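You operate a simulated robot arm through the tools that you are given. There is no shell and no other tool.

You run a simulated robot arm. Do the job below in one go: nothing can be reset, and whatever is moved stays where it is left.

TASK
Run tray B's four bottles through the divider, one to each lane.
Fine: the Apple bottle to lane 2; move no bottle by hand; leave tray A.

It is judged by the outcome, as a careful person would: the job done as asked, and still so three seconds after it is handed in. It fails if anything else is knocked over, pushed out of place, dropped, spilled or broken.

THE ROBOT
A 7-joint arm with a fingered hand, fixed in place. Base frame: the origin is at the foot of the arm, x ahead of it, y to its left, z up. Readings come in cm, rad, newtons and seconds.
With the tool pointing down near the work surface it reaches from about 32 to 82 cm from the base axis. Its first joint turns from -2.007 to 2.007 rad. Payload 5 kg.
The tool frame sits at the grasp point between the pads (the TCP): z along the fingers, y along the line on which they close. The tips reach 3.2 cm beyond it. Largest opening 16 cm; the body of the gripper starts 8.9 cm behind the TCP. The gripper is a hand of 4 fingers: y runs from the thumb to the fingers, the wrist lies at [0, 0, -26.7] in the tool frame, and closing takes about 1.5 s.
Orientation is that of the tool frame in the base frame, as [roll, pitch, yaw] about the fixed x, y, z axes, in that order (R = Rz(yaw) Ry(pitch) Rx(roll)). With the fingers straight down and closing along the base's y, the tool's x points along the base's -x, its y along +y and its z along -z.

THE INTERFACE
- The arm moves only by the tool move_arm. Its argument "plan" is one flat list of numbers, 6 for each row, row after row: the turn, a rotation vector about the base's x, y, z in units of 90 degrees (1.0 is 90 degrees), then the shift along the base's x, y, z in units of 300 mm (1.0 is 300 mm). In form: [ax, ay, az, dx, dy, dz, ax, ay, az, dx, dy, dz, ...]. A call has 1 to 20 rows; each row is the pose to reach, as a shift and turn from the pose commanded when the call began. "gripper" is the finger opening in cm, from 0 to 16, set as the call begins (left out, the last holds). A call with a number of a shift or a turn outside -1 to 1 is refused whole. Rows are played at 5 a second. More than 5 cm and 0.15 rad between two rows, or a gripper value outside its range, and nothing of the call is played. Where a pose cannot be reached the arm comes as near as it can. A force on the tool above 40 N (or 10 N above the force at the start of the call, whichever is more), or a blocked arm, ends the call early, and 0.2 s more pass. Each finger travels about 10.8 cm/s and halts on what it meets, pressing with about 26 N; the grip force reading is that of the motor and also rises with nothing between the fingers. The clock runs only during rows and for 0.2 s after the last one: add rows that repeat a pose to give the fingers time. The reply holds the time, the measured pose of the TCP, the force on the tool along the base axes, the opening and the grip force, in the units named above and with some noise, with the torque about the TCP (base axes, N m) and any sound that the robot's microphone picked up, and new pictures: "show" is both (left out), scene, wrist or none.
- Cameras (640 x 400 px; columns grow to the right, rows downward): "scene" is fixed at [4.87, -49.88, 160.82]; the picture's right is [0.32, -0.95, 0.00], its down [-0.55, -0.19, -0.82] and it looks along [0.77, 0.27, -0.58] (base axes); focal length 214 px, centre (320, 200). "wrist" rides on the gripper at [8, -0.4, -11.4] in the tool frame; the picture's right is [0.05, 1.00, 0.00], its down [-0.82, 0.04, -0.58] and it looks along [-0.58, 0.03, 0.82] (tool axes); focal length 265 px, centre (320, 200). There is no depth. A picture from a camera that has moved, and an enlarged one, comes with that camera's place and axes in the base frame and with its lens.
- slide_trunk(by): slides the trunk up (or, below 0, down) by that many cm; the arm rides with it, the base frame stays. It gives what a move gives, with no picture.
- move_fingers(finger1, finger2, finger3, thumb_bend): sets how far each is bent, from 0 (flat) to 100 (curled in); at 30 the hand is open as for a grip, at 70 the pads meet at the TCP. One left out holds its place. A second passes; each finger stops where it meets its share of the squeeze, and holds until it gets a number again. A gripper value or a shape takes the hand back. It gives what a move gives, with no picture; readings hold the bend of each and the force on the fingers (four entries, about 0 where the hand has none), thumb and palm.
- set_grasp(shape): the hand has 4 fingers and takes this shape, open, in about a second: jaw (thumb against the fingers, like two jaws); tri (thumb and two fingers); tip (a fingertip pinch); poke (one finger out to press); point (the index stretched); flat (the hand flat); cup (the hand cupped); fist (a fist). The gripper value then closes the fingers along that shape, each until it touches; the sizes above hold for jaw. It gives what a move gives, with no picture.
- inspect(camera, box): a new picture of the part [left, top, right, bottom] of that camera's present view, enlarged. It takes no simulated time.
- job_done(): hands the job in; it is judged then, once.

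Places have to be worked out from the pictures, the camera data and where the tool is seen. Open the gripper and draw the arm clear of the work before you hand the job in, unless the task says otherwise.

The tools are called after ">>>" as name(argument=value, ...) on one line, values as JSON. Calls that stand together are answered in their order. move_arm: Moves the arm, as the interface text tells. Its arguments: {"type":"object","properties":{"plan":{"type":"array","items":{"type":"number"}},"gripper":{"type":"number"},"show":{"type":"string","enum":["both","scene","wrist","none"]}},"required":["plan"]} The other tools are called the same way: slide_trunk (by) slides the trunk up or down; set_grasp (shape) gives the hand a shape; move_fingers (finger1, finger2, finger3, thumb_bend) moves the fingers one by one; inspect (camera, box) takes an enlarged picture of a part of a camera's view; job_done () hands the job in.

At the start:

```text
clock: 0.0
tool_pos: [43.56, -15.22, 146.66]
tool_rot: [3.141, 0.0, -3.141]
wrist_force: [-0.1, 0.8, 0.4]
ft_torque: [0.01, 0.0, -0.01]
grip_width: 15.97
gripper_force: 0.1
shape: jaw
bend: [30.0, 30.0, 30.0, 30.0]
finger forces: [0.0, 0.1, 0.0, 0.1, 0.0, 0.1]
trunk travel left (down, up): [-90.0, 9.0]
```

scene: 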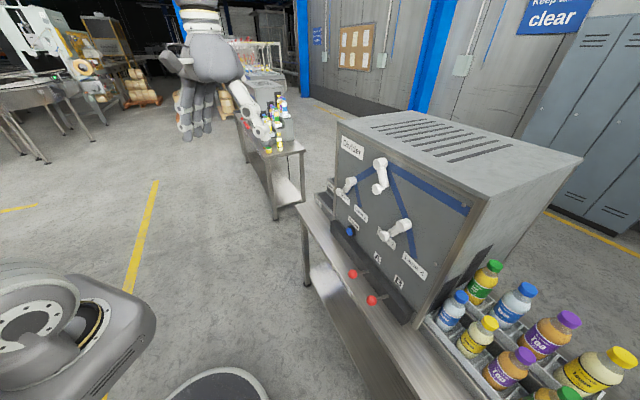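
wrist: 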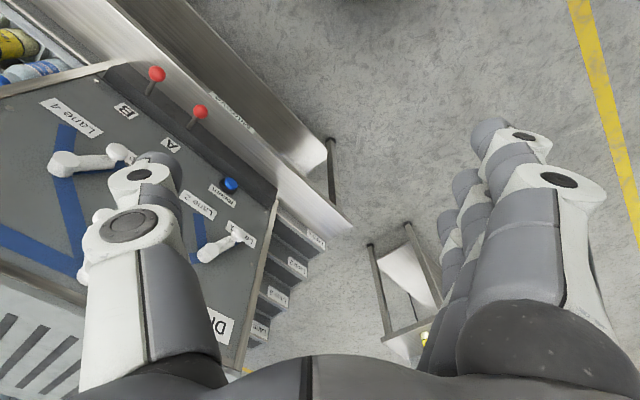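

I'll begin by looking closely at the divider panel, its labels, and the bottles in the trays.

>>> inspect(camera="scene", box=[320, 120, 480, 220])

>>> inspect(camera="scene", box=[310, 200, 470, 300])

>>> inspect(camera="scene", box=[400, 250, 640, 400])

>>> inspect(camera="wrist", box=[0, 50, 340, 380])

```text
4.00 times, centred on (400, 170) of scene
camera zoom: at [4.87, -49.88, 160.82], right [0.32, -0.95, 0.0], down [-0.55, -0.19, -0.82], along [0.77, 0.27, -0.58], focal length 858 px, centre (0, 320)
```

zoom: 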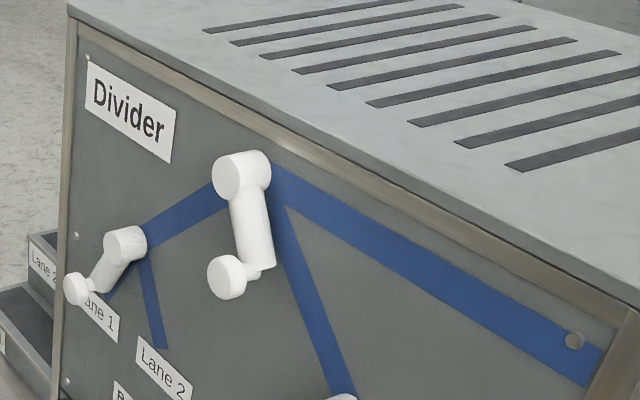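

```text
4.00 times, centred on (390, 250) of scene
camera zoom: at [4.87, -49.88, 160.82], right [0.32, -0.95, 0.0], down [-0.55, -0.19, -0.82], along [0.77, 0.27, -0.58], focal length 858 px, centre (40, 0)
```

zoom: 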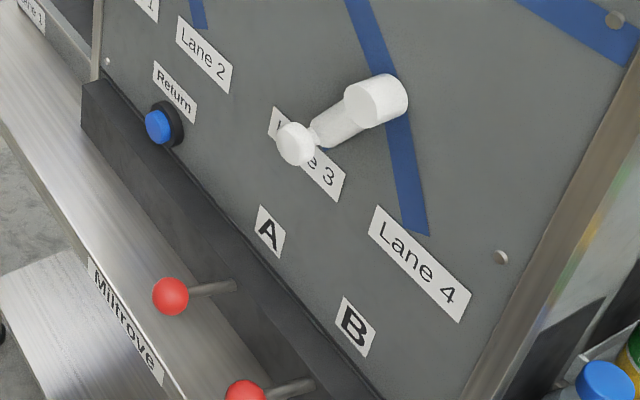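

```text
2.67 times, centred on (520, 325) of scene
camera zoom: at [4.87, -49.88, 160.82], right [0.32, -0.95, 0.0], down [-0.55, -0.19, -0.82], along [0.77, 0.27, -0.58], focal length 572 px, centre (-213, -133)
```

zoom: 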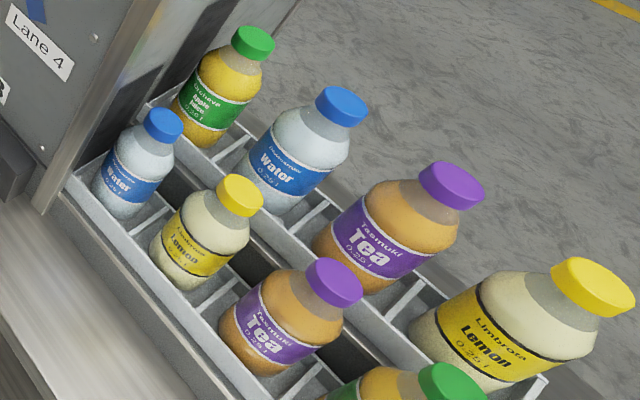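

```text
1.21 times, centred on (170, 215) of wrist
camera zoom: at [35.47, -15.51, 157.94], right [-0.05, 1.0, 0.0], down [0.82, 0.04, 0.58], along [0.58, 0.03, -0.82], focal length 322 px, centre (502, 182)
```

zoom: 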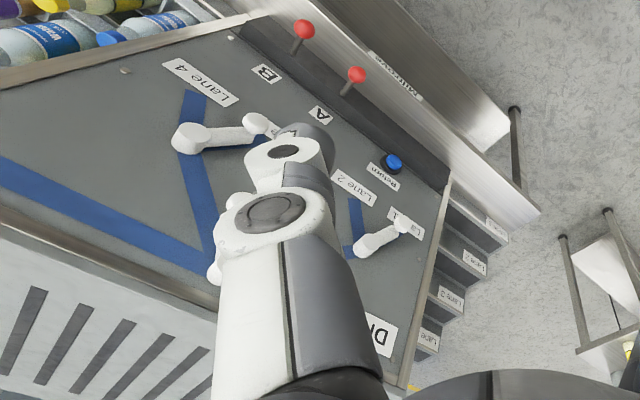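

The panel faces the robot diagonally (normal towards about [-0.7, 0.7]), with lever B's ball near (49,-53,90). I turn the hand 45° to face the panel and then look again.

>>> move_arm(plan=[0, 0, -0.08, -0.06, -0.09, 0, 0, 0, -0.16, -0.12, -0.18, 0, 0, 0, -0.25, -0.18, -0.28, 0, 0, 0, -0.33, -0.24, -0.37, 0, 0, 0, -0.42, -0.3, -0.46, 0, 0, 0, -0.5, -0.36, -0.56, 0], show="both")

```text
clock: 1.4
tool_pos: [32.6, -32.1, 146.68]
tool_rot: [3.141, -0.001, 2.353]
wrist_force: [-0.4, 0.0, 0.5]
ft_torque: [0.02, -0.02, 0.0]
grip_width: 15.99
gripper_force: 0.0
shape: jaw
bend: [30.0, 30.0, 30.0, 30.0]
finger forces: [0.1, 0.1, 0.0, 0.0, 0.0, 0.0]
trunk travel left (down, up): [-90.0, 9.0]
camera wrist: at [26.59, -26.62, 157.98], right [0.67, 0.74, 0.0], down [0.61, -0.55, 0.58], along [0.43, -0.39, -0.82], focal length 265 px, centre (320, 200)
```

scene: 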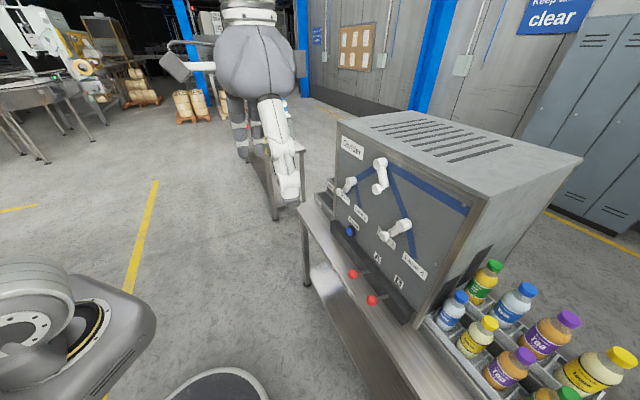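
wrist: 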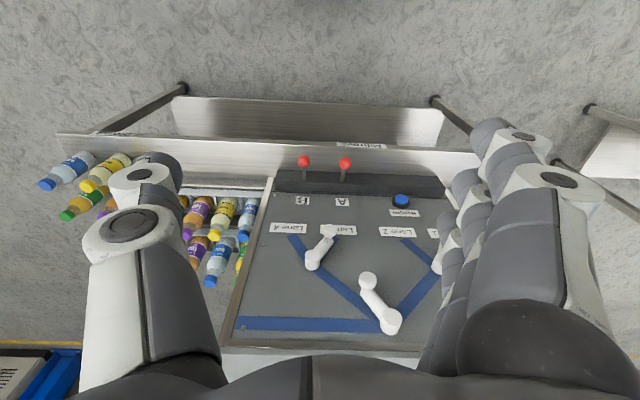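

The panel is now in front of the hand (seen upside-down). I enlarge the tray area and the panel before tilting.

>>> inspect(camera="wrist", box=[20, 130, 280, 300])

>>> inspect(camera="wrist", box=[230, 140, 460, 350])

```text
2.35 times, centred on (150, 215) of wrist
camera zoom: at [26.59, -26.62, 157.98], right [0.67, 0.74, 0.0], down [0.61, -0.55, 0.58], along [0.43, -0.39, -0.82], focal length 624 px, centre (720, 165)
```

zoom: 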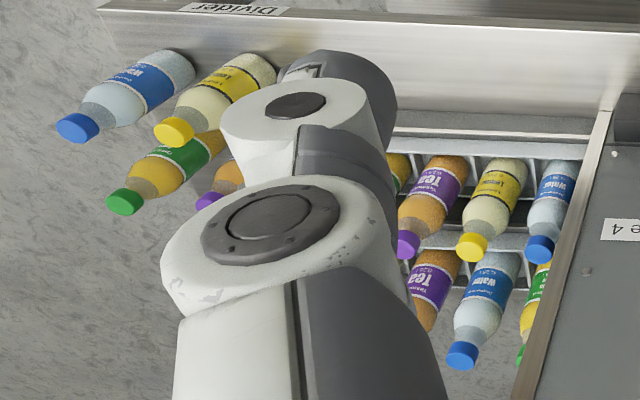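

```text
1.90 times, centred on (345, 245) of wrist
camera zoom: at [26.59, -26.62, 157.98], right [0.67, 0.74, 0.0], down [0.61, -0.55, 0.58], along [0.43, -0.39, -0.82], focal length 506 px, centre (272, 114)
```

zoom: 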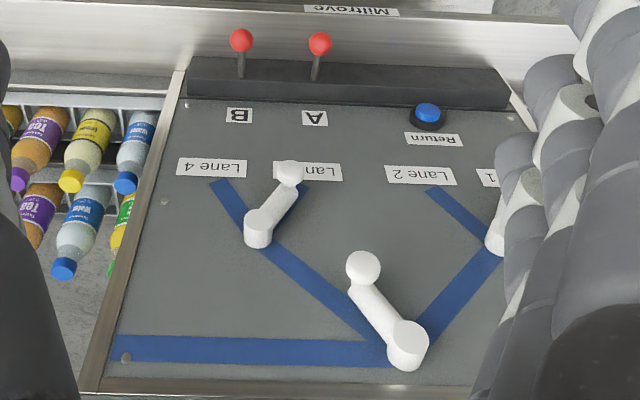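

Handles line up with the blue branches: root currently points to the right branch (lanes 3/4), the right lever to lane 3, and the left lever seems to point to lane 1. I tilt the hand forward 55° so that the wrist camera looks level at the panel.

>>> move_arm(plan=[-0.062, -0.062, 0, 0, 0, 0, -0.124, -0.124, 0, 0, 0, 0, -0.186, -0.186, 0, 0, 0, 0, -0.248, -0.248, 0, 0, 0, 0, -0.31, -0.31, 0, 0, 0, 0, -0.372, -0.372, 0, 0, 0, 0, -0.432, -0.432, 0, 0, 0, 0], show="wrist")

>>> slide_trunk(by=-22)

```text
clock: 3.0
tool_pos: [36.69, -38.27, 133.01]
tool_rot: [3.114, 0.927, 2.352]
wrist_force: [1.1, -0.6, -0.1]
ft_torque: [0.01, 0.01, -0.04]
grip_width: 15.99
gripper_force: 0.1
shape: jaw
bend: [30.0, 30.0, 30.0, 30.0]
finger forces: [0.0, 0.1, 0.0, 0.0, 0.0, 0.1]
out of reach, approached as far as the arm can: row 4, 5, 6, 7
trunk travel left (down, up): [-90.0, 9.0]
camera wrist: at [26.33, -28.83, 133.26], right [0.67, 0.74, -0.02], down [0.04, 0.0, 1.0], along [0.74, -0.67, -0.03], focal length 265 px, centre (320, 200)
```

wrist: 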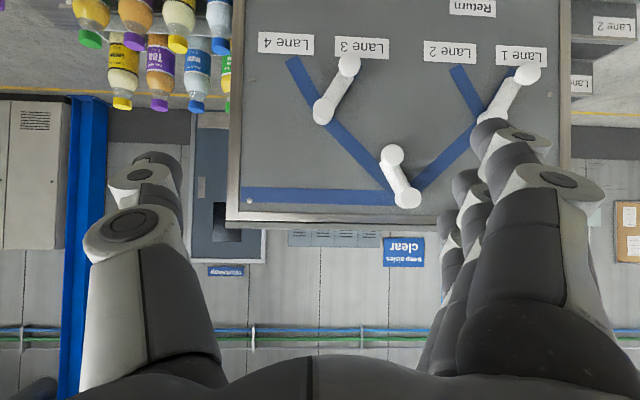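

```text
clock: 5.3
tool_pos: [36.86, -37.97, 111.1]
tool_rot: [3.11, 0.93, 2.352]
wrist_force: [-0.2, -0.2, 0.7]
ft_torque: [-0.02, 0.01, 0.0]
grip_width: 16.01
gripper_force: 0.0
shape: jaw
bend: [30.0, 30.0, 30.0, 30.0]
finger forces: [0.1, 0.0, 0.0, 0.1, 0.0, 0.0]
trunk travel left (down, up): [-68.0, 31.0]
```

The arm approached the pose and now the camera is lower. I take enlarged pictures of the panel and tray sides from here.

>>> inspect(camera="wrist", box=[0, 0, 640, 400])

>>> inspect(camera="wrist", box=[0, 0, 240, 200])

>>> inspect(camera="wrist", box=[220, 0, 620, 250])

```text
1.00 times, centred on (320, 200) of wrist (not enlarged: the box is as wide or as high as the picture)
camera zoom: at [26.62, -28.56, 111.32], right [0.67, 0.74, -0.02], down [0.03, 0.0, 1.0], along [0.74, -0.67, -0.03], focal length 265 px, centre (320, 200)
```

zoom: 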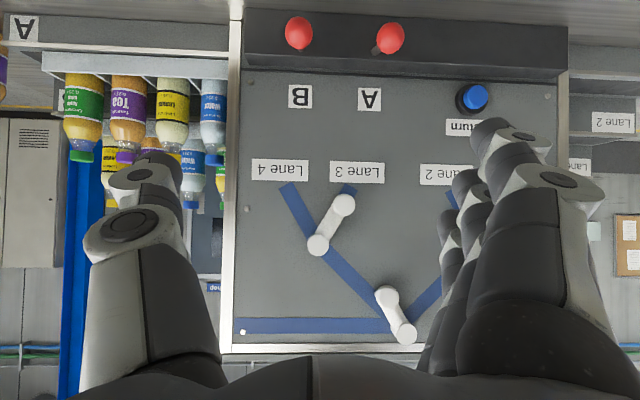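

```text
2.00 times, centred on (120, 100) of wrist
camera zoom: at [26.62, -28.56, 111.32], right [0.67, 0.74, -0.02], down [0.03, 0.0, 1.0], along [0.74, -0.67, -0.03], focal length 531 px, centre (720, 400)
```

zoom: 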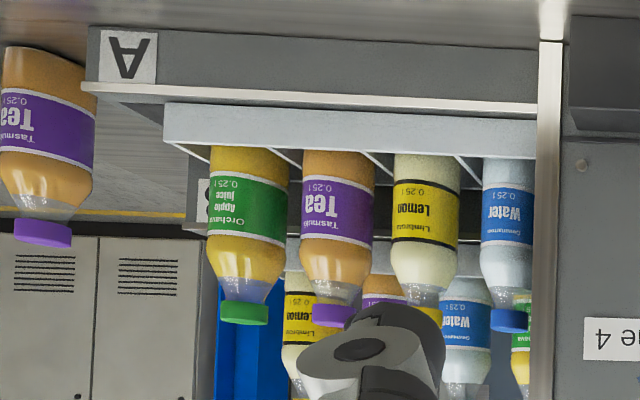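

```text
1.60 times, centred on (420, 125) of wrist
camera zoom: at [26.62, -28.56, 111.32], right [0.67, 0.74, -0.02], down [0.03, 0.0, 1.0], along [0.74, -0.67, -0.03], focal length 425 px, centre (160, 320)
```

zoom: 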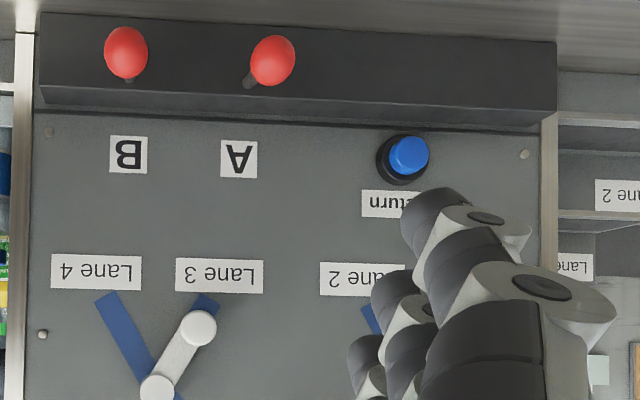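

Tray labels: the near row carries "A" and the far row carries the other label, so tray B is the far row (Apple, Water, Tea, Lemon from the machine outward). I triangulated the panel plane (normal ≈[-0.733,0.680], 83.7 cm from the base axis). Next I close the fingers into a paddle and move a bit forward to check how the commanded pose behaves.

>>> move_arm(plan=[0, 0, 0, 0.1, -0.09, 0, 0, 0, 0, 0.2, -0.18, 0, 0, 0, 0, 0.3, -0.27, 0, 0, 0, 0, 0.3, -0.27, 0, 0, 0, 0, 0.3, -0.27, 0, 0, 0, 0, 0.3, -0.27, 0, 0, 0, 0, 0.3, -0.27, 0], gripper=0, show="both")

```text
clock: 6.9
tool_pos: [45.82, -46.28, 111.2]
tool_rot: [3.108, 0.931, 2.348]
wrist_force: [-0.7, -0.2, -0.2]
ft_torque: [0.02, 0.0, 0.04]
grip_width: 0.0
gripper_force: 25.8
shape: jaw
bend: [69.0, 63.0, 69.0, 67.0]
finger forces: [0.0, 0.1, 0.1, 0.1, 0.0, 0.0]
trunk travel left (down, up): [-68.0, 31.0]
camera wrist: at [35.49, -36.83, 111.52], right [0.67, 0.74, -0.02], down [0.03, 0.0, 1.0], along [0.74, -0.67, -0.03], focal length 265 px, centre (320, 200)
```

scene: 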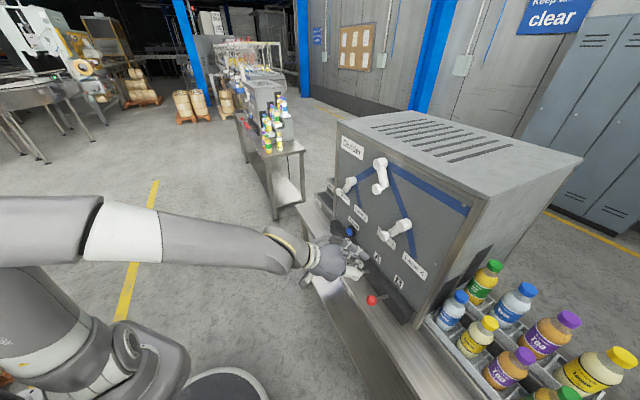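
wrist: 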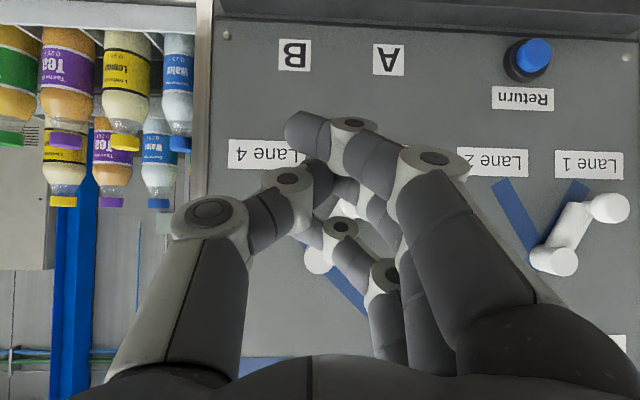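

The closed jaw is a bulky claw; I check whether the "poke" shape gives a cleaner single fingertip.

>>> set_grasp(shape="poke")

>>> inspect(camera="wrist", box=[0, 0, 640, 400])

>>> inspect(camera="scene", box=[240, 200, 440, 325])

```text
clock: 7.8
tool_pos: [45.74, -46.28, 111.25]
tool_rot: [3.11, 0.93, 2.351]
wrist_force: [0.4, 0.4, -0.8]
ft_torque: [-0.05, 0.0, 0.04]
grip_width: 0.02
gripper_force: 0.0
shape: poke
bend: [100.0, 100.0, 100.0, 47.0]
finger forces: [0.0, 0.1, 0.0, 0.0, 0.1, 0.1]
trunk travel left (down, up): [-68.0, 31.0]
```

```text
1.00 times, centred on (320, 200) of wrist (not enlarged: the box is as wide or as high as the picture)
camera zoom: at [35.59, -36.77, 111.51], right [0.67, 0.74, -0.02], down [0.03, 0.0, 1.0], along [0.74, -0.67, -0.03], focal length 265 px, centre (320, 200)
```

zoom: 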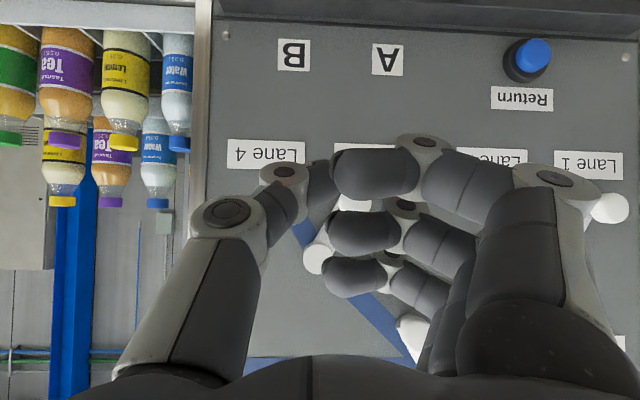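

```text
3.20 times, centred on (340, 262) of scene
camera zoom: at [4.87, -49.88, 160.82], right [0.32, -0.95, 0.0], down [-0.55, -0.19, -0.82], along [0.77, 0.27, -0.58], focal length 686 px, centre (256, 0)
```

zoom: 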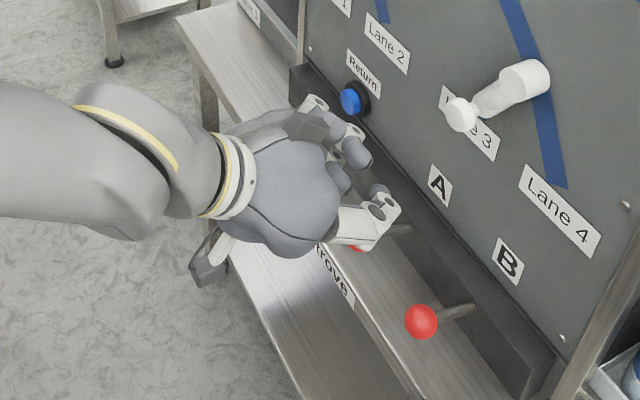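

Poke curled everything; I try "point" for a stretched index.

>>> set_grasp(shape="point")

>>> inspect(camera="wrist", box=[0, 0, 640, 400])

>>> inspect(camera="scene", box=[240, 200, 440, 325])

```text
clock: 8.7
tool_pos: [45.9, -46.14, 111.17]
tool_rot: [3.111, 0.93, 2.348]
wrist_force: [0.6, 1.0, -0.4]
ft_torque: [0.01, 0.03, 0.02]
grip_width: 15.23
gripper_force: 0.0
shape: point
bend: [30.0, 100.0, 100.0, 54.0]
finger forces: [0.0, 0.0, 0.0, 0.0, 0.0, 0.0]
trunk travel left (down, up): [-68.0, 31.0]
```

```text
1.00 times, centred on (320, 200) of wrist (not enlarged: the box is as wide or as high as the picture)
camera zoom: at [35.59, -36.77, 111.51], right [0.67, 0.74, -0.02], down [0.03, 0.0, 1.0], along [0.74, -0.67, -0.03], focal length 265 px, centre (320, 200)
```

zoom: 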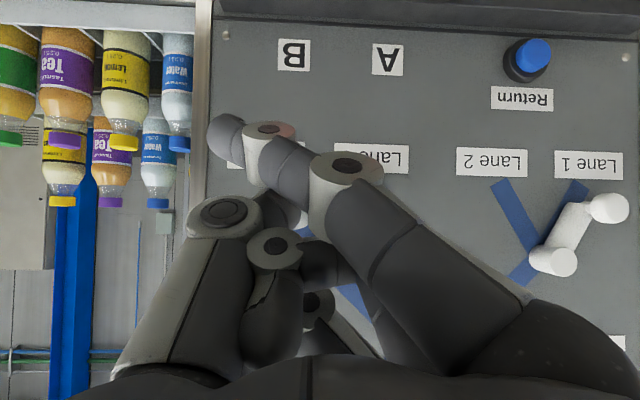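

```text
3.20 times, centred on (340, 262) of scene
camera zoom: at [4.87, -49.88, 160.82], right [0.32, -0.95, 0.0], down [-0.55, -0.19, -0.82], along [0.77, 0.27, -0.58], focal length 686 px, centre (256, 0)
```

zoom: 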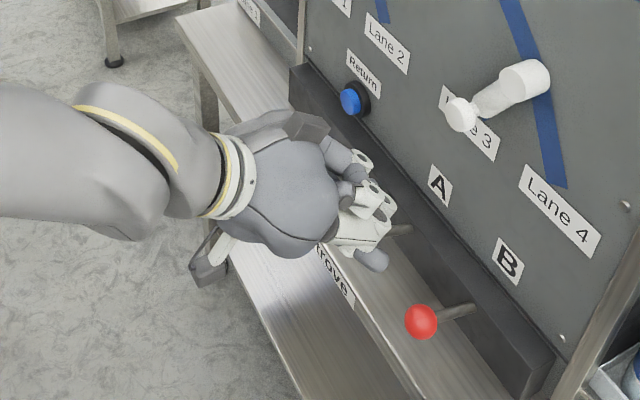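

Index at partial bend crosses over; I try direct finger control: finger 1 straighter, the others curled.

>>> move_fingers(finger1=10, finger2=100, finger3=100, thumb_bend=100)

>>> inspect(camera="wrist", box=[0, 0, 640, 400])

>>> inspect(camera="scene", box=[240, 200, 440, 325])

```text
clock: 9.7
tool_pos: [45.99, -46.27, 111.19]
tool_rot: [3.111, 0.931, 2.351]
wrist_force: [0.1, 0.3, -0.1]
ft_torque: [0.0, 0.02, -0.05]
grip_width: 8.4
gripper_force: 0.1
shape: fingers
bend: [10.0, 100.0, 100.0, 92.0]
finger forces: [0.0, 0.0, 0.0, 0.1, 0.0, 0.0]
trunk travel left (down, up): [-68.0, 31.0]
```

```text
1.00 times, centred on (320, 200) of wrist (not enlarged: the box is as wide or as high as the picture)
camera zoom: at [35.61, -36.76, 111.51], right [0.67, 0.74, -0.02], down [0.03, 0.0, 1.0], along [0.74, -0.67, -0.03], focal length 265 px, centre (320, 200)
```

zoom: 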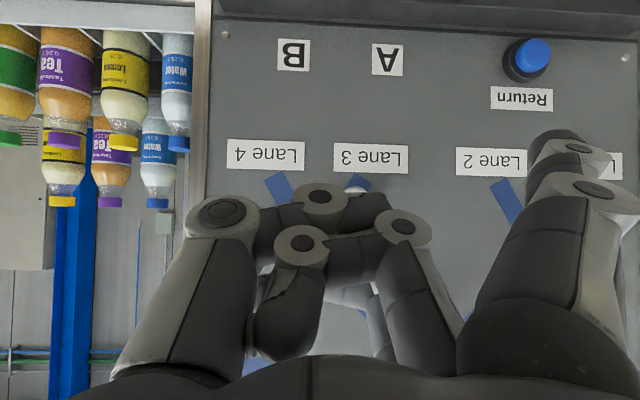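

```text
3.20 times, centred on (340, 262) of scene
camera zoom: at [4.87, -49.88, 160.82], right [0.32, -0.95, 0.0], down [-0.55, -0.19, -0.82], along [0.77, 0.27, -0.58], focal length 686 px, centre (256, 0)
```

zoom: 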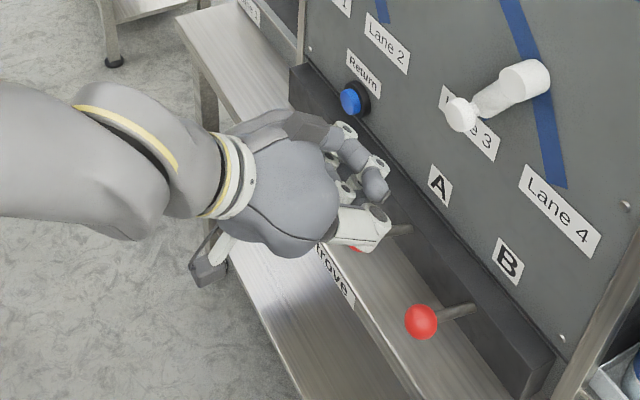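

Finger control works, but the closed jaw with a known TCP is the most predictable pusher. I return to jaw, then close it, tilt the hand to about 70° from vertical and rise to stand off to the right of the root lever's knob (estimated at u≈8.4, z≈124.6 on the panel).

>>> set_grasp(shape="jaw")

>>> move_arm(plan=[-0.027, -0.025, 0.002, 0.03, 0.012, 0.08, -0.054, -0.05, 0.004, 0.06, 0.024, 0.16, -0.081, -0.075, 0.006, 0.09, 0.036, 0.24, -0.108, -0.1, 0.008, 0.12, 0.048, 0.32, -0.136, -0.126, 0.011, 0.16, 0.06, 0.4, -0.136, -0.126, 0.011, 0.2, 0.073, 0.477, -0.136, -0.126, 0.011, 0.2, 0.073, 0.477, -0.136, -0.126, 0.011, 0.2, 0.073, 0.477, -0.136, -0.126, 0.011, 0.2, 0.073, 0.477], gripper=0, show="both")

```text
clock: 10.6
tool_pos: [45.89, -46.25, 111.29]
tool_rot: [3.11, 0.932, 2.35]
wrist_force: [0.3, -0.6, -0.1]
ft_torque: [0.0, 0.0, -0.02]
grip_width: 15.99
gripper_force: 0.0
shape: jaw
bend: [30.0, 30.0, 30.0, 30.0]
finger forces: [0.0, 0.1, 0.0, 0.0, 0.0, 0.1]
trunk travel left (down, up): [-68.0, 31.0]
```

```text
clock: 12.6
tool_pos: [51.99, -43.76, 125.41]
tool_rot: [-3.139, 1.219, 2.4]
wrist_force: [0.4, 0.0, 0.6]
ft_torque: [-0.04, 0.0, -0.03]
grip_width: 0.0
gripper_force: 25.7
shape: jaw
bend: [69.0, 63.0, 69.0, 67.0]
finger forces: [0.1, 0.0, 0.0, 0.0, 0.0, 0.0]
trunk travel left (down, up): [-68.0, 31.0]
camera wrist: at [41.83, -34.86, 121.71], right [0.66, 0.75, -0.05], down [-0.16, 0.21, 0.96], along [0.73, -0.63, 0.26], focal length 265 px, centre (320, 200)
```

scene: 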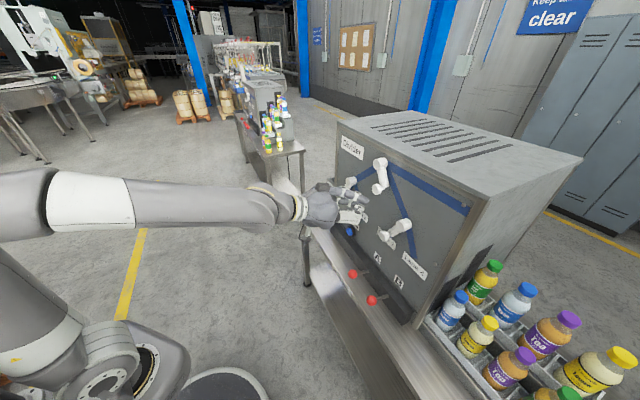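
wrist: 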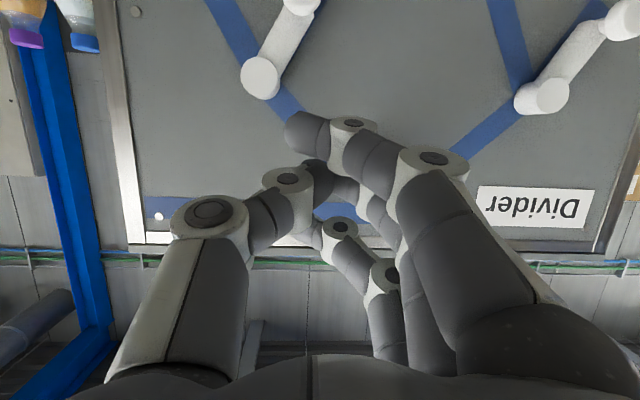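

Pose is exact: TCP at panel depth 67.9, u=3.3. Now I advance toward the panel to depth ≈77.5, on the right side of the root knob.

>>> move_arm(plan=[0, 0, 0, 0.07, -0.08, 0, 0, 0, 0, 0.14, -0.16, 0, 0, 0, 0, 0.175, -0.2, 0, 0, 0, 0, 0.209, -0.24, 0], show="both")

>>> inspect(camera="scene", box=[320, 130, 440, 260])

```text
clock: 13.6
tool_pos: [58.59, -50.84, 125.17]
tool_rot: [-3.136, 1.22, 2.404]
wrist_force: [0.4, 0.6, -1.1]
ft_torque: [-0.02, -0.03, -0.05]
grip_width: 0.02
gripper_force: 26.2
shape: jaw
bend: [69.0, 63.0, 69.0, 67.0]
finger forces: [0.0, 0.1, 0.0, 0.1, 0.1, 0.1]
out of reach, approached as far as the arm can: row 1, 2
trunk travel left (down, up): [-68.0, 31.0]
camera wrist: at [48.39, -42.01, 121.53], right [0.66, 0.75, -0.05], down [-0.16, 0.21, 0.96], along [0.73, -0.63, 0.26], focal length 265 px, centre (320, 200)
```

scene: 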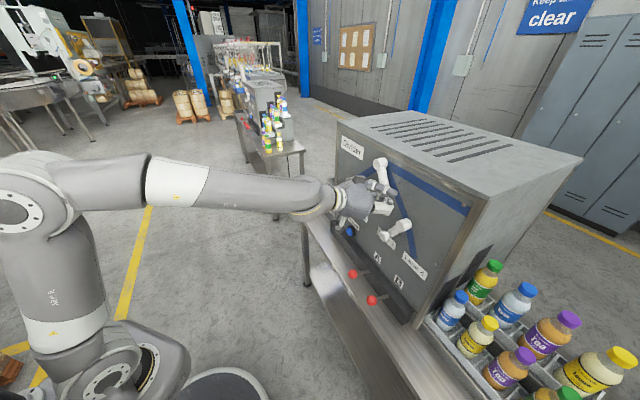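
wrist: 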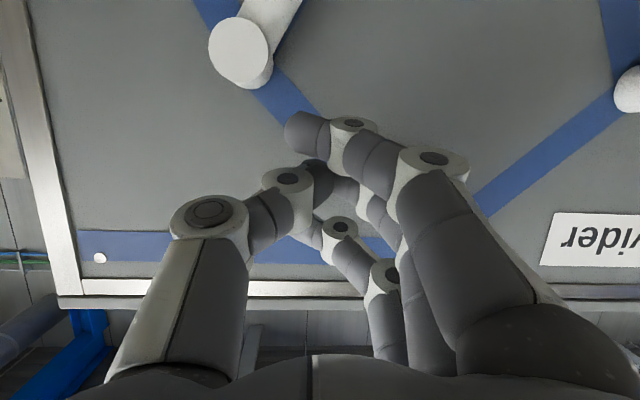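

```text
3.08 times, centred on (380, 195) of scene
camera zoom: at [4.87, -49.88, 160.82], right [0.32, -0.95, 0.0], down [-0.55, -0.19, -0.82], along [0.77, 0.27, -0.58], focal length 660 px, centre (135, 215)
```

zoom: 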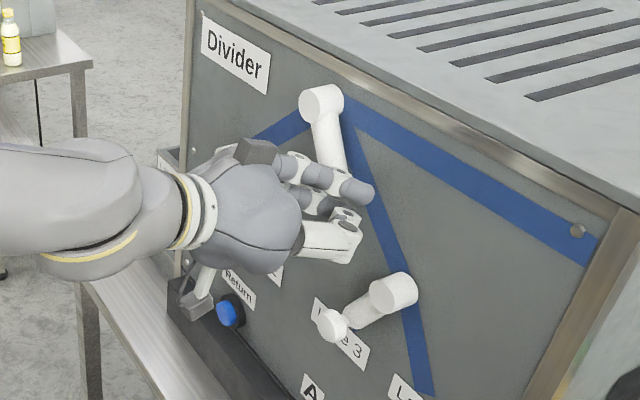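

TCP is at depth 77.5, u=2.6, right of the root knob and clear of the panel. I push sideways to the left (+u) about 9 cm in small steps.

>>> move_arm(plan=[0, 0, 0, 0.0227, 0.0244, 0, 0, 0, 0, 0.0453, 0.0489, 0, 0, 0, 0, 0.068, 0.0733, 0, 0, 0, 0, 0.0907, 0.0977, 0, 0, 0, 0, 0.1133, 0.1222, 0, 0, 0, 0, 0.136, 0.1466, 0, 0, 0, 0, 0.1587, 0.171, 0, 0, 0, 0, 0.1813, 0.1955, 0, 0, 0, 0, 0.204, 0.2199, 0], show="both")

>>> inspect(camera="scene", box=[320, 130, 440, 260])

```text
clock: 15.6
tool_pos: [64.34, -44.54, 125.32]
tool_rot: [-3.136, 1.22, 2.399]
wrist_force: [0.0, 1.4, -0.3]
ft_torque: [0.02, 0.0, 0.01]
grip_width: 0.0
gripper_force: 26.1
shape: jaw
bend: [69.0, 63.0, 69.0, 67.0]
finger forces: [0.0, 0.0, 0.0, 0.1, 0.0, 0.0]
trunk travel left (down, up): [-68.0, 31.0]
camera wrist: at [54.21, -35.6, 121.64], right [0.66, 0.75, -0.05], down [-0.16, 0.21, 0.96], along [0.73, -0.63, 0.26], focal length 265 px, centre (320, 200)
```

scene: 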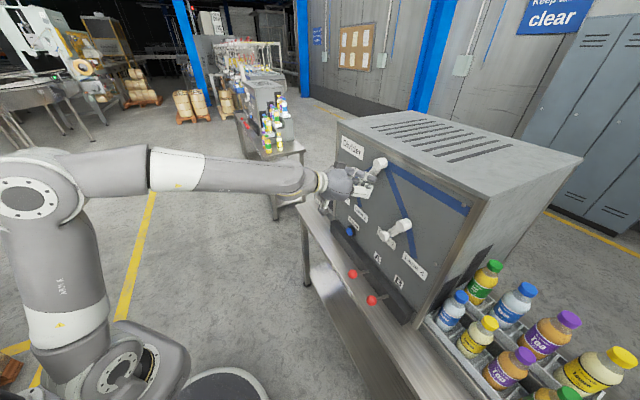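
wrist: 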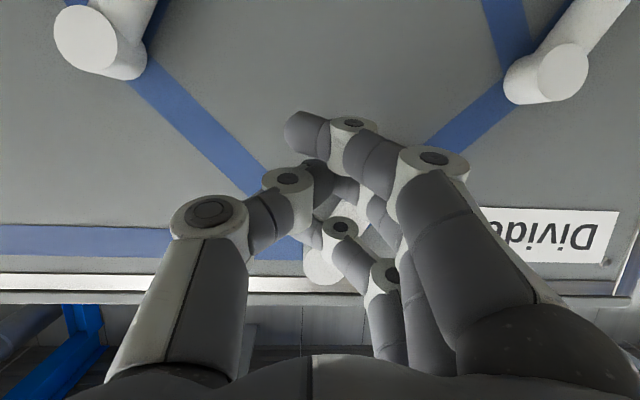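

```text
3.08 times, centred on (380, 195) of scene
camera zoom: at [4.87, -49.88, 160.82], right [0.32, -0.95, 0.0], down [-0.55, -0.19, -0.82], along [0.77, 0.27, -0.58], focal length 660 px, centre (135, 215)
```

zoom: 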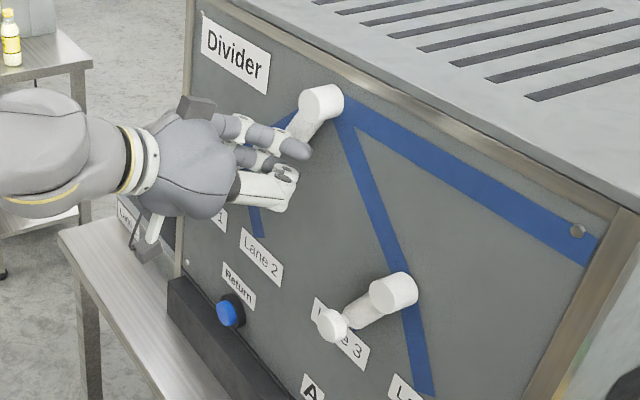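

The root handle has swung to the left. I back off from it, retract, and travel in front of the panel to the left of the left lever (its knob at about u≈30.3, z≈111).

>>> move_arm(plan=[0, 0, 0, -0.045, -0.049, 0, 0, 0, 0, -0.161, 0.059, 0, 0, 0, 0, -0.277, 0.166, 0, 0, 0, 0, -0.188, 0.261, -0.063, 0, 0, 0, -0.099, 0.357, -0.127, 0, 0, 0, -0.01, 0.452, -0.19, 0, 0, 0, 0.079, 0.547, -0.253, 0, 0, 0, 0.169, 0.642, -0.316, 0, 0, 0, 0.258, 0.738, -0.38, 0, 0, 0, 0.347, 0.833, -0.443], show="both")

>>> inspect(camera="scene", box=[320, 130, 440, 260])

```text
clock: 17.8
tool_pos: [74.95, -19.61, 111.82]
tool_rot: [-3.138, 1.221, 2.399]
wrist_force: [0.5, 1.7, -0.2]
ft_torque: [0.03, 0.05, -0.01]
grip_width: 0.01
gripper_force: 26.2
shape: jaw
bend: [69.0, 63.0, 69.0, 67.0]
finger forces: [0.1, 0.0, 0.0, 0.1, 0.0, 0.0]
trunk travel left (down, up): [-68.0, 31.0]
camera wrist: at [64.66, -10.73, 108.13], right [0.67, 0.75, -0.05], down [-0.16, 0.21, 0.96], along [0.73, -0.63, 0.26], focal length 265 px, centre (320, 200)
```

scene: 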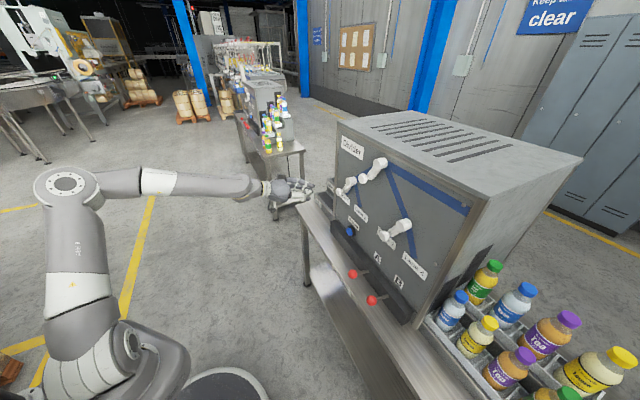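
wrist: 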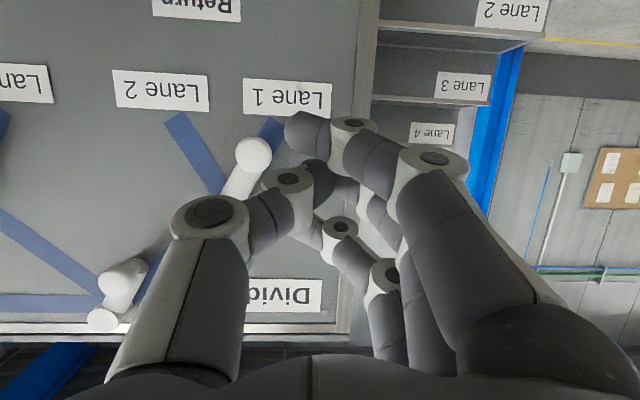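

```text
3.08 times, centred on (380, 195) of scene
camera zoom: at [4.87, -49.88, 160.82], right [0.32, -0.95, 0.0], down [-0.55, -0.19, -0.82], along [0.77, 0.27, -0.58], focal length 660 px, centre (135, 215)
```

zoom: 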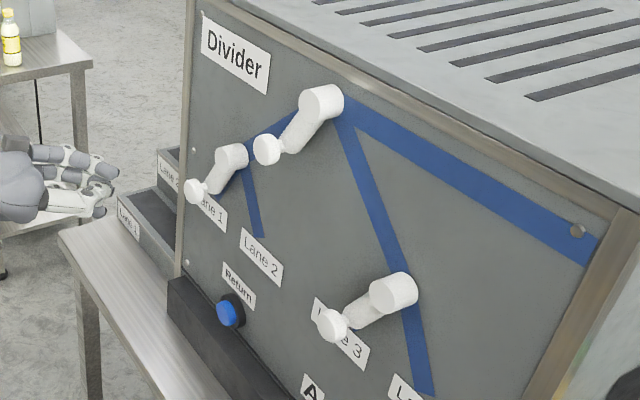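

Root points left now. The left knob re-triangulates to u=30.4, z=110.9, and my TCP is at u=36.6; I advance beside it and push right (−u) about 9.5 cm to set lane 2.

>>> move_arm(plan=[0, 0, 0, 0.08, -0.074, 0, 0, 0, 0, 0.16, -0.148, 0, 0, 0, 0, 0.227, -0.211, 0, 0, 0, 0, 0.204, -0.235, 0, 0, 0, 0, 0.182, -0.26, 0, 0, 0, 0, 0.159, -0.284, 0, 0, 0, 0, 0.136, -0.309, 0, 0, 0, 0, 0.114, -0.333, 0, 0, 0, 0, 0.091, -0.357, 0, 0, 0, 0, 0.068, -0.382, 0, 0, 0, 0, 0.046, -0.406, 0, 0, 0, 0, 0.023, -0.431, 0, 0, 0, 0, 0.012, -0.443, 0], show="both")

>>> inspect(camera="scene", box=[320, 130, 440, 260])

```text
clock: 20.6
tool_pos: [75.07, -32.84, 112.05]
tool_rot: [-3.141, 1.219, 2.398]
wrist_force: [-1.1, 0.7, 1.0]
ft_torque: [-0.01, 0.02, 0.02]
grip_width: 0.0
gripper_force: 25.7
shape: jaw
bend: [69.0, 63.0, 69.0, 67.0]
finger forces: [0.0, 0.0, 0.0, 0.0, 0.1, 0.1]
trunk travel left (down, up): [-68.0, 31.0]
camera wrist: at [65.01, -23.84, 108.33], right [0.67, 0.75, -0.05], down [-0.16, 0.21, 0.96], along [0.73, -0.63, 0.26], focal length 265 px, centre (320, 200)
```

scene: 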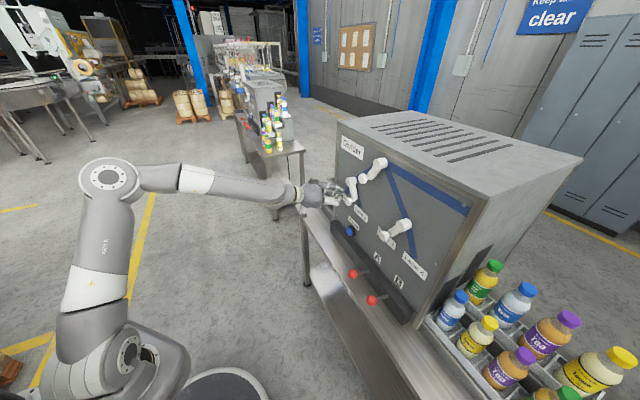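
wrist: 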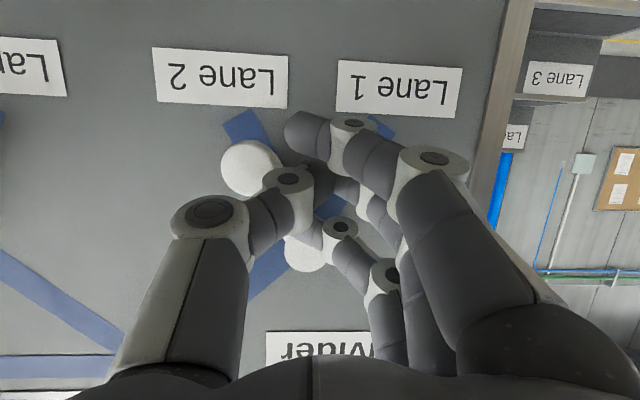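

```text
3.08 times, centred on (380, 195) of scene
camera zoom: at [4.87, -49.88, 160.82], right [0.32, -0.95, 0.0], down [-0.55, -0.19, -0.82], along [0.77, 0.27, -0.58], focal length 660 px, centre (135, 215)
```

zoom: 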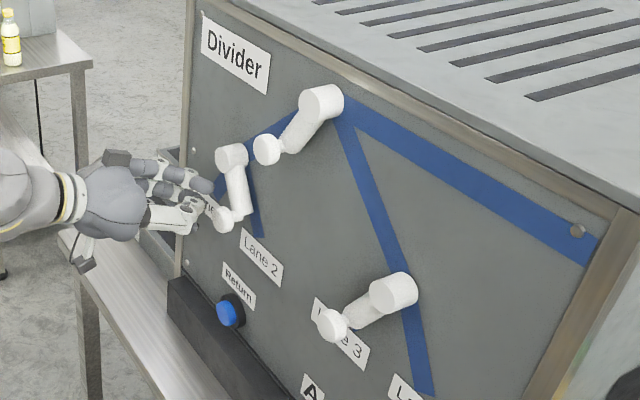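

The left handle now points to lane 2 at its full stop (knob at u=23). I retract, and swing the hand toward pointing down (15° tilt), heading to release lever B.

>>> move_arm(plan=[0, 0, 0, 0.045, 0.049, 0, 0, 0, 0, -0.048, 0.135, 0, 0.0589, 0.0642, 0, -0.14, 0.221, 0, 0.1178, 0.1284, 0, -0.233, 0.307, 0, 0.1767, 0.1926, 0, -0.328, 0.205, -0.013, 0.2356, 0.2569, 0, -0.424, 0.102, -0.027, 0.2945, 0.3211, 0, -0.519, 0, -0.04, 0.3534, 0.3853, 0, -0.614, -0.103, -0.054, 0.4123, 0.4495, 0, -0.709, -0.205, -0.067], show="both")

```text
clock: 22.6
tool_pos: [54.03, -39.13, 110.14]
tool_rot: [-3.14, 0.26, 2.399]
wrist_force: [0.6, -0.8, -0.2]
ft_torque: [-0.02, 0.05, -0.01]
grip_width: 0.0
gripper_force: 26.6
shape: jaw
bend: [69.0, 63.0, 69.0, 67.0]
finger forces: [0.1, 0.1, 0.0, 0.1, 0.0, 0.0]
trunk travel left (down, up): [-68.0, 31.0]
camera wrist: at [45.73, -32.05, 118.88], right [0.64, 0.77, -0.02], down [0.5, -0.4, 0.77], along [0.58, -0.5, -0.64], focal length 265 px, centre (320, 200)
```

scene: 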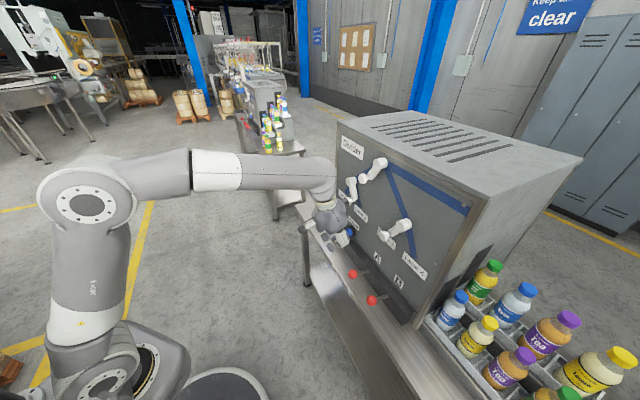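
wrist: 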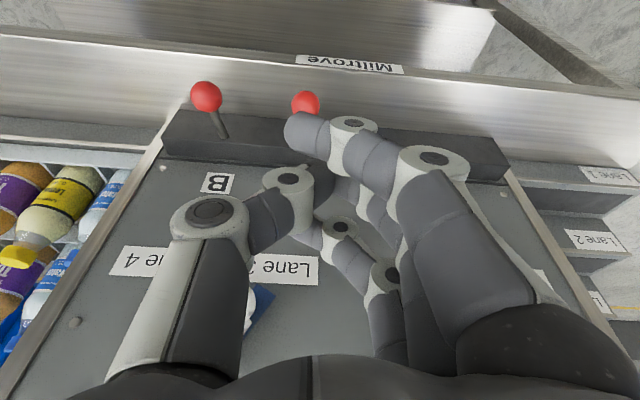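

Lever B's ball checks out at about (49.3,-53.5,89). I move above it with tips ~7 cm clear.

>>> move_arm(plan=[0, 0, 0, -0.044, -0.113, -0.076, 0, 0, 0, -0.089, -0.225, -0.152, 0, 0, 0, -0.133, -0.338, -0.228, 0, 0, 0, -0.177, -0.45, -0.303], show="both")

>>> inspect(camera="scene", box=[310, 210, 470, 310])

```text
clock: 23.6
tool_pos: [48.74, -52.69, 100.96]
tool_rot: [-3.139, 0.262, 2.399]
wrist_force: [0.3, -0.3, -0.8]
ft_torque: [0.03, 0.0, -0.01]
grip_width: 0.02
gripper_force: 26.2
shape: jaw
bend: [69.0, 63.0, 69.0, 67.0]
finger forces: [0.0, 0.1, 0.0, 0.0, 0.0, 0.1]
trunk travel left (down, up): [-68.0, 31.0]
camera wrist: at [40.54, -45.49, 109.8], right [0.64, 0.77, -0.02], down [0.5, -0.4, 0.77], along [0.58, -0.5, -0.64], focal length 265 px, centre (320, 200)
```

scene: 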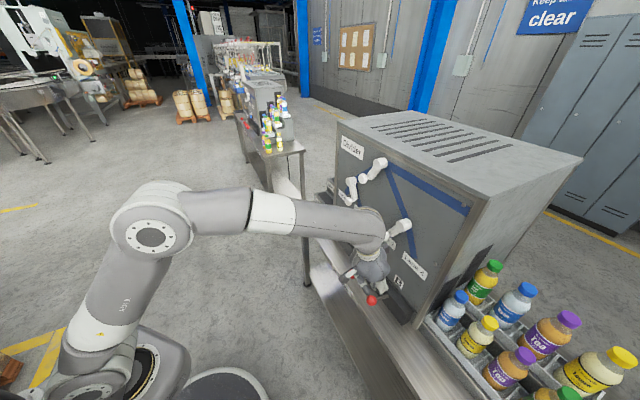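
wrist: 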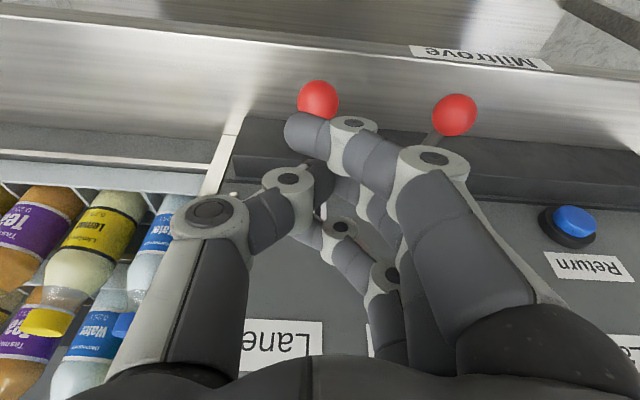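

```text
4.00 times, centred on (390, 260) of scene
camera zoom: at [4.87, -49.88, 160.82], right [0.32, -0.95, 0.0], down [-0.55, -0.19, -0.82], along [0.77, 0.27, -0.58], focal length 858 px, centre (40, -40)
```

zoom: 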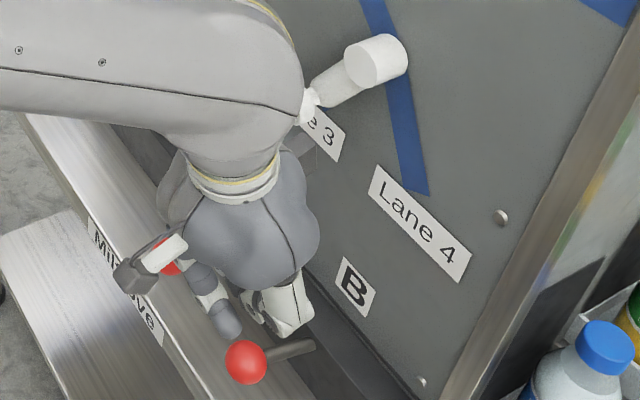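

TCP is right above ball B (u=-5.5, depth 71.6). I press the ball down in one stroke and release it again, guarded by the force stop.

>>> move_arm(plan=[0, 0, 0, 0, 0, -0.067, 0, 0, 0, 0, 0, -0.133, 0, 0, 0, 0, 0, -0.2, 0, 0, 0, 0, 0, -0.233, 0, 0, 0, 0, 0, -0.267, 0, 0, 0, 0, 0, -0.3, 0, 0, 0, 0, 0, -0.333, 0, 0, 0, 0, 0, -0.367, 0, 0, 0, 0, 0, -0.4, 0, 0, 0, 0, 0, -0.3, 0, 0, 0, 0, 0, -0.15, 0, 0, 0, 0, 0, 0], show="both")

>>> inspect(camera="scene", box=[320, 130, 640, 400])

```text
clock: 26.2
tool_pos: [48.42, -52.63, 100.93]
tool_rot: [-3.137, 0.262, 2.4]
wrist_force: [0.1, 0.4, -0.7]
ft_torque: [-0.01, 0.0, -0.02]
grip_width: 0.01
gripper_force: 26.3
shape: jaw
bend: [69.0, 63.0, 69.0, 67.0]
finger forces: [0.0, 0.0, 0.0, 0.0, 0.1, 0.1]
trunk travel left (down, up): [-68.0, 31.0]
camera wrist: at [40.18, -45.47, 109.89], right [0.64, 0.77, -0.02], down [0.5, -0.4, 0.77], along [0.58, -0.5, -0.64], focal length 265 px, centre (320, 200)
```

scene: 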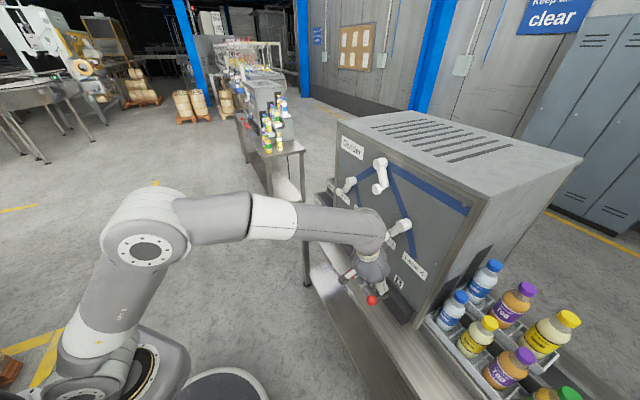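
wrist: 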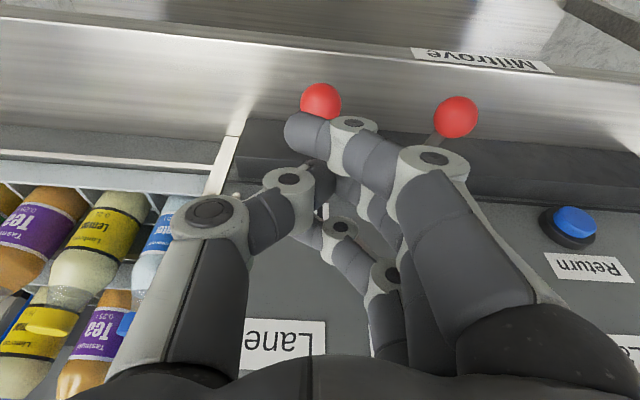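

```text
1.48 times, centred on (480, 265) of scene
camera zoom: at [4.87, -49.88, 160.82], right [0.32, -0.95, 0.0], down [-0.55, -0.19, -0.82], along [0.77, 0.27, -0.58], focal length 318 px, centre (83, 104)
```

zoom: 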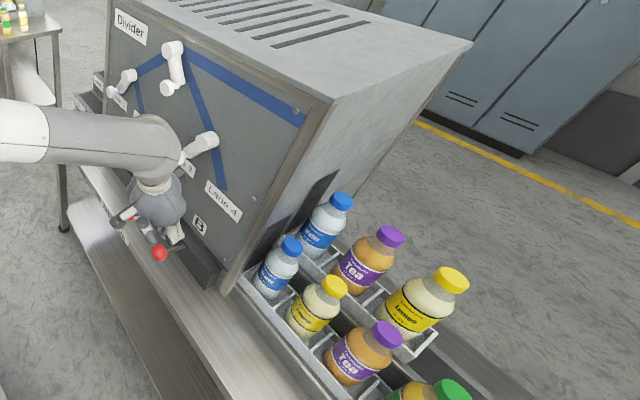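

Lever B fed the Apple bottle (tray B now shows Water, Tea, Lemon), and the root and left handles flipped over as it passed. I look for the Apple bottle at the lane chutes on the left.

>>> inspect(camera="scene", box=[280, 140, 420, 240])

>>> inspect(camera="wrist", box=[440, 0, 640, 300])

```text
4.00 times, centred on (350, 190) of scene
camera zoom: at [4.87, -49.88, 160.82], right [0.32, -0.95, 0.0], down [-0.55, -0.19, -0.82], along [0.77, 0.27, -0.58], focal length 858 px, centre (200, 240)
```

zoom: 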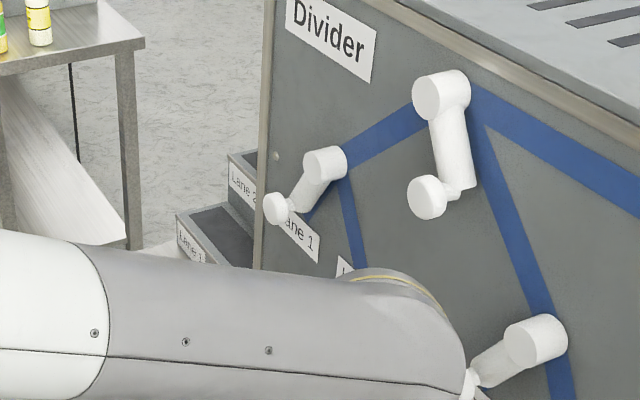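

```text
1.33 times, centred on (540, 150) of wrist
camera zoom: at [40.18, -45.47, 109.89], right [0.64, 0.77, -0.02], down [0.5, -0.4, 0.77], along [0.58, -0.5, -0.64], focal length 354 px, centre (27, 267)
```

zoom: 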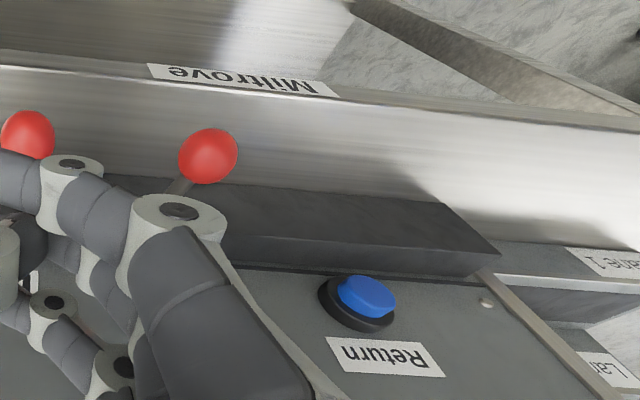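

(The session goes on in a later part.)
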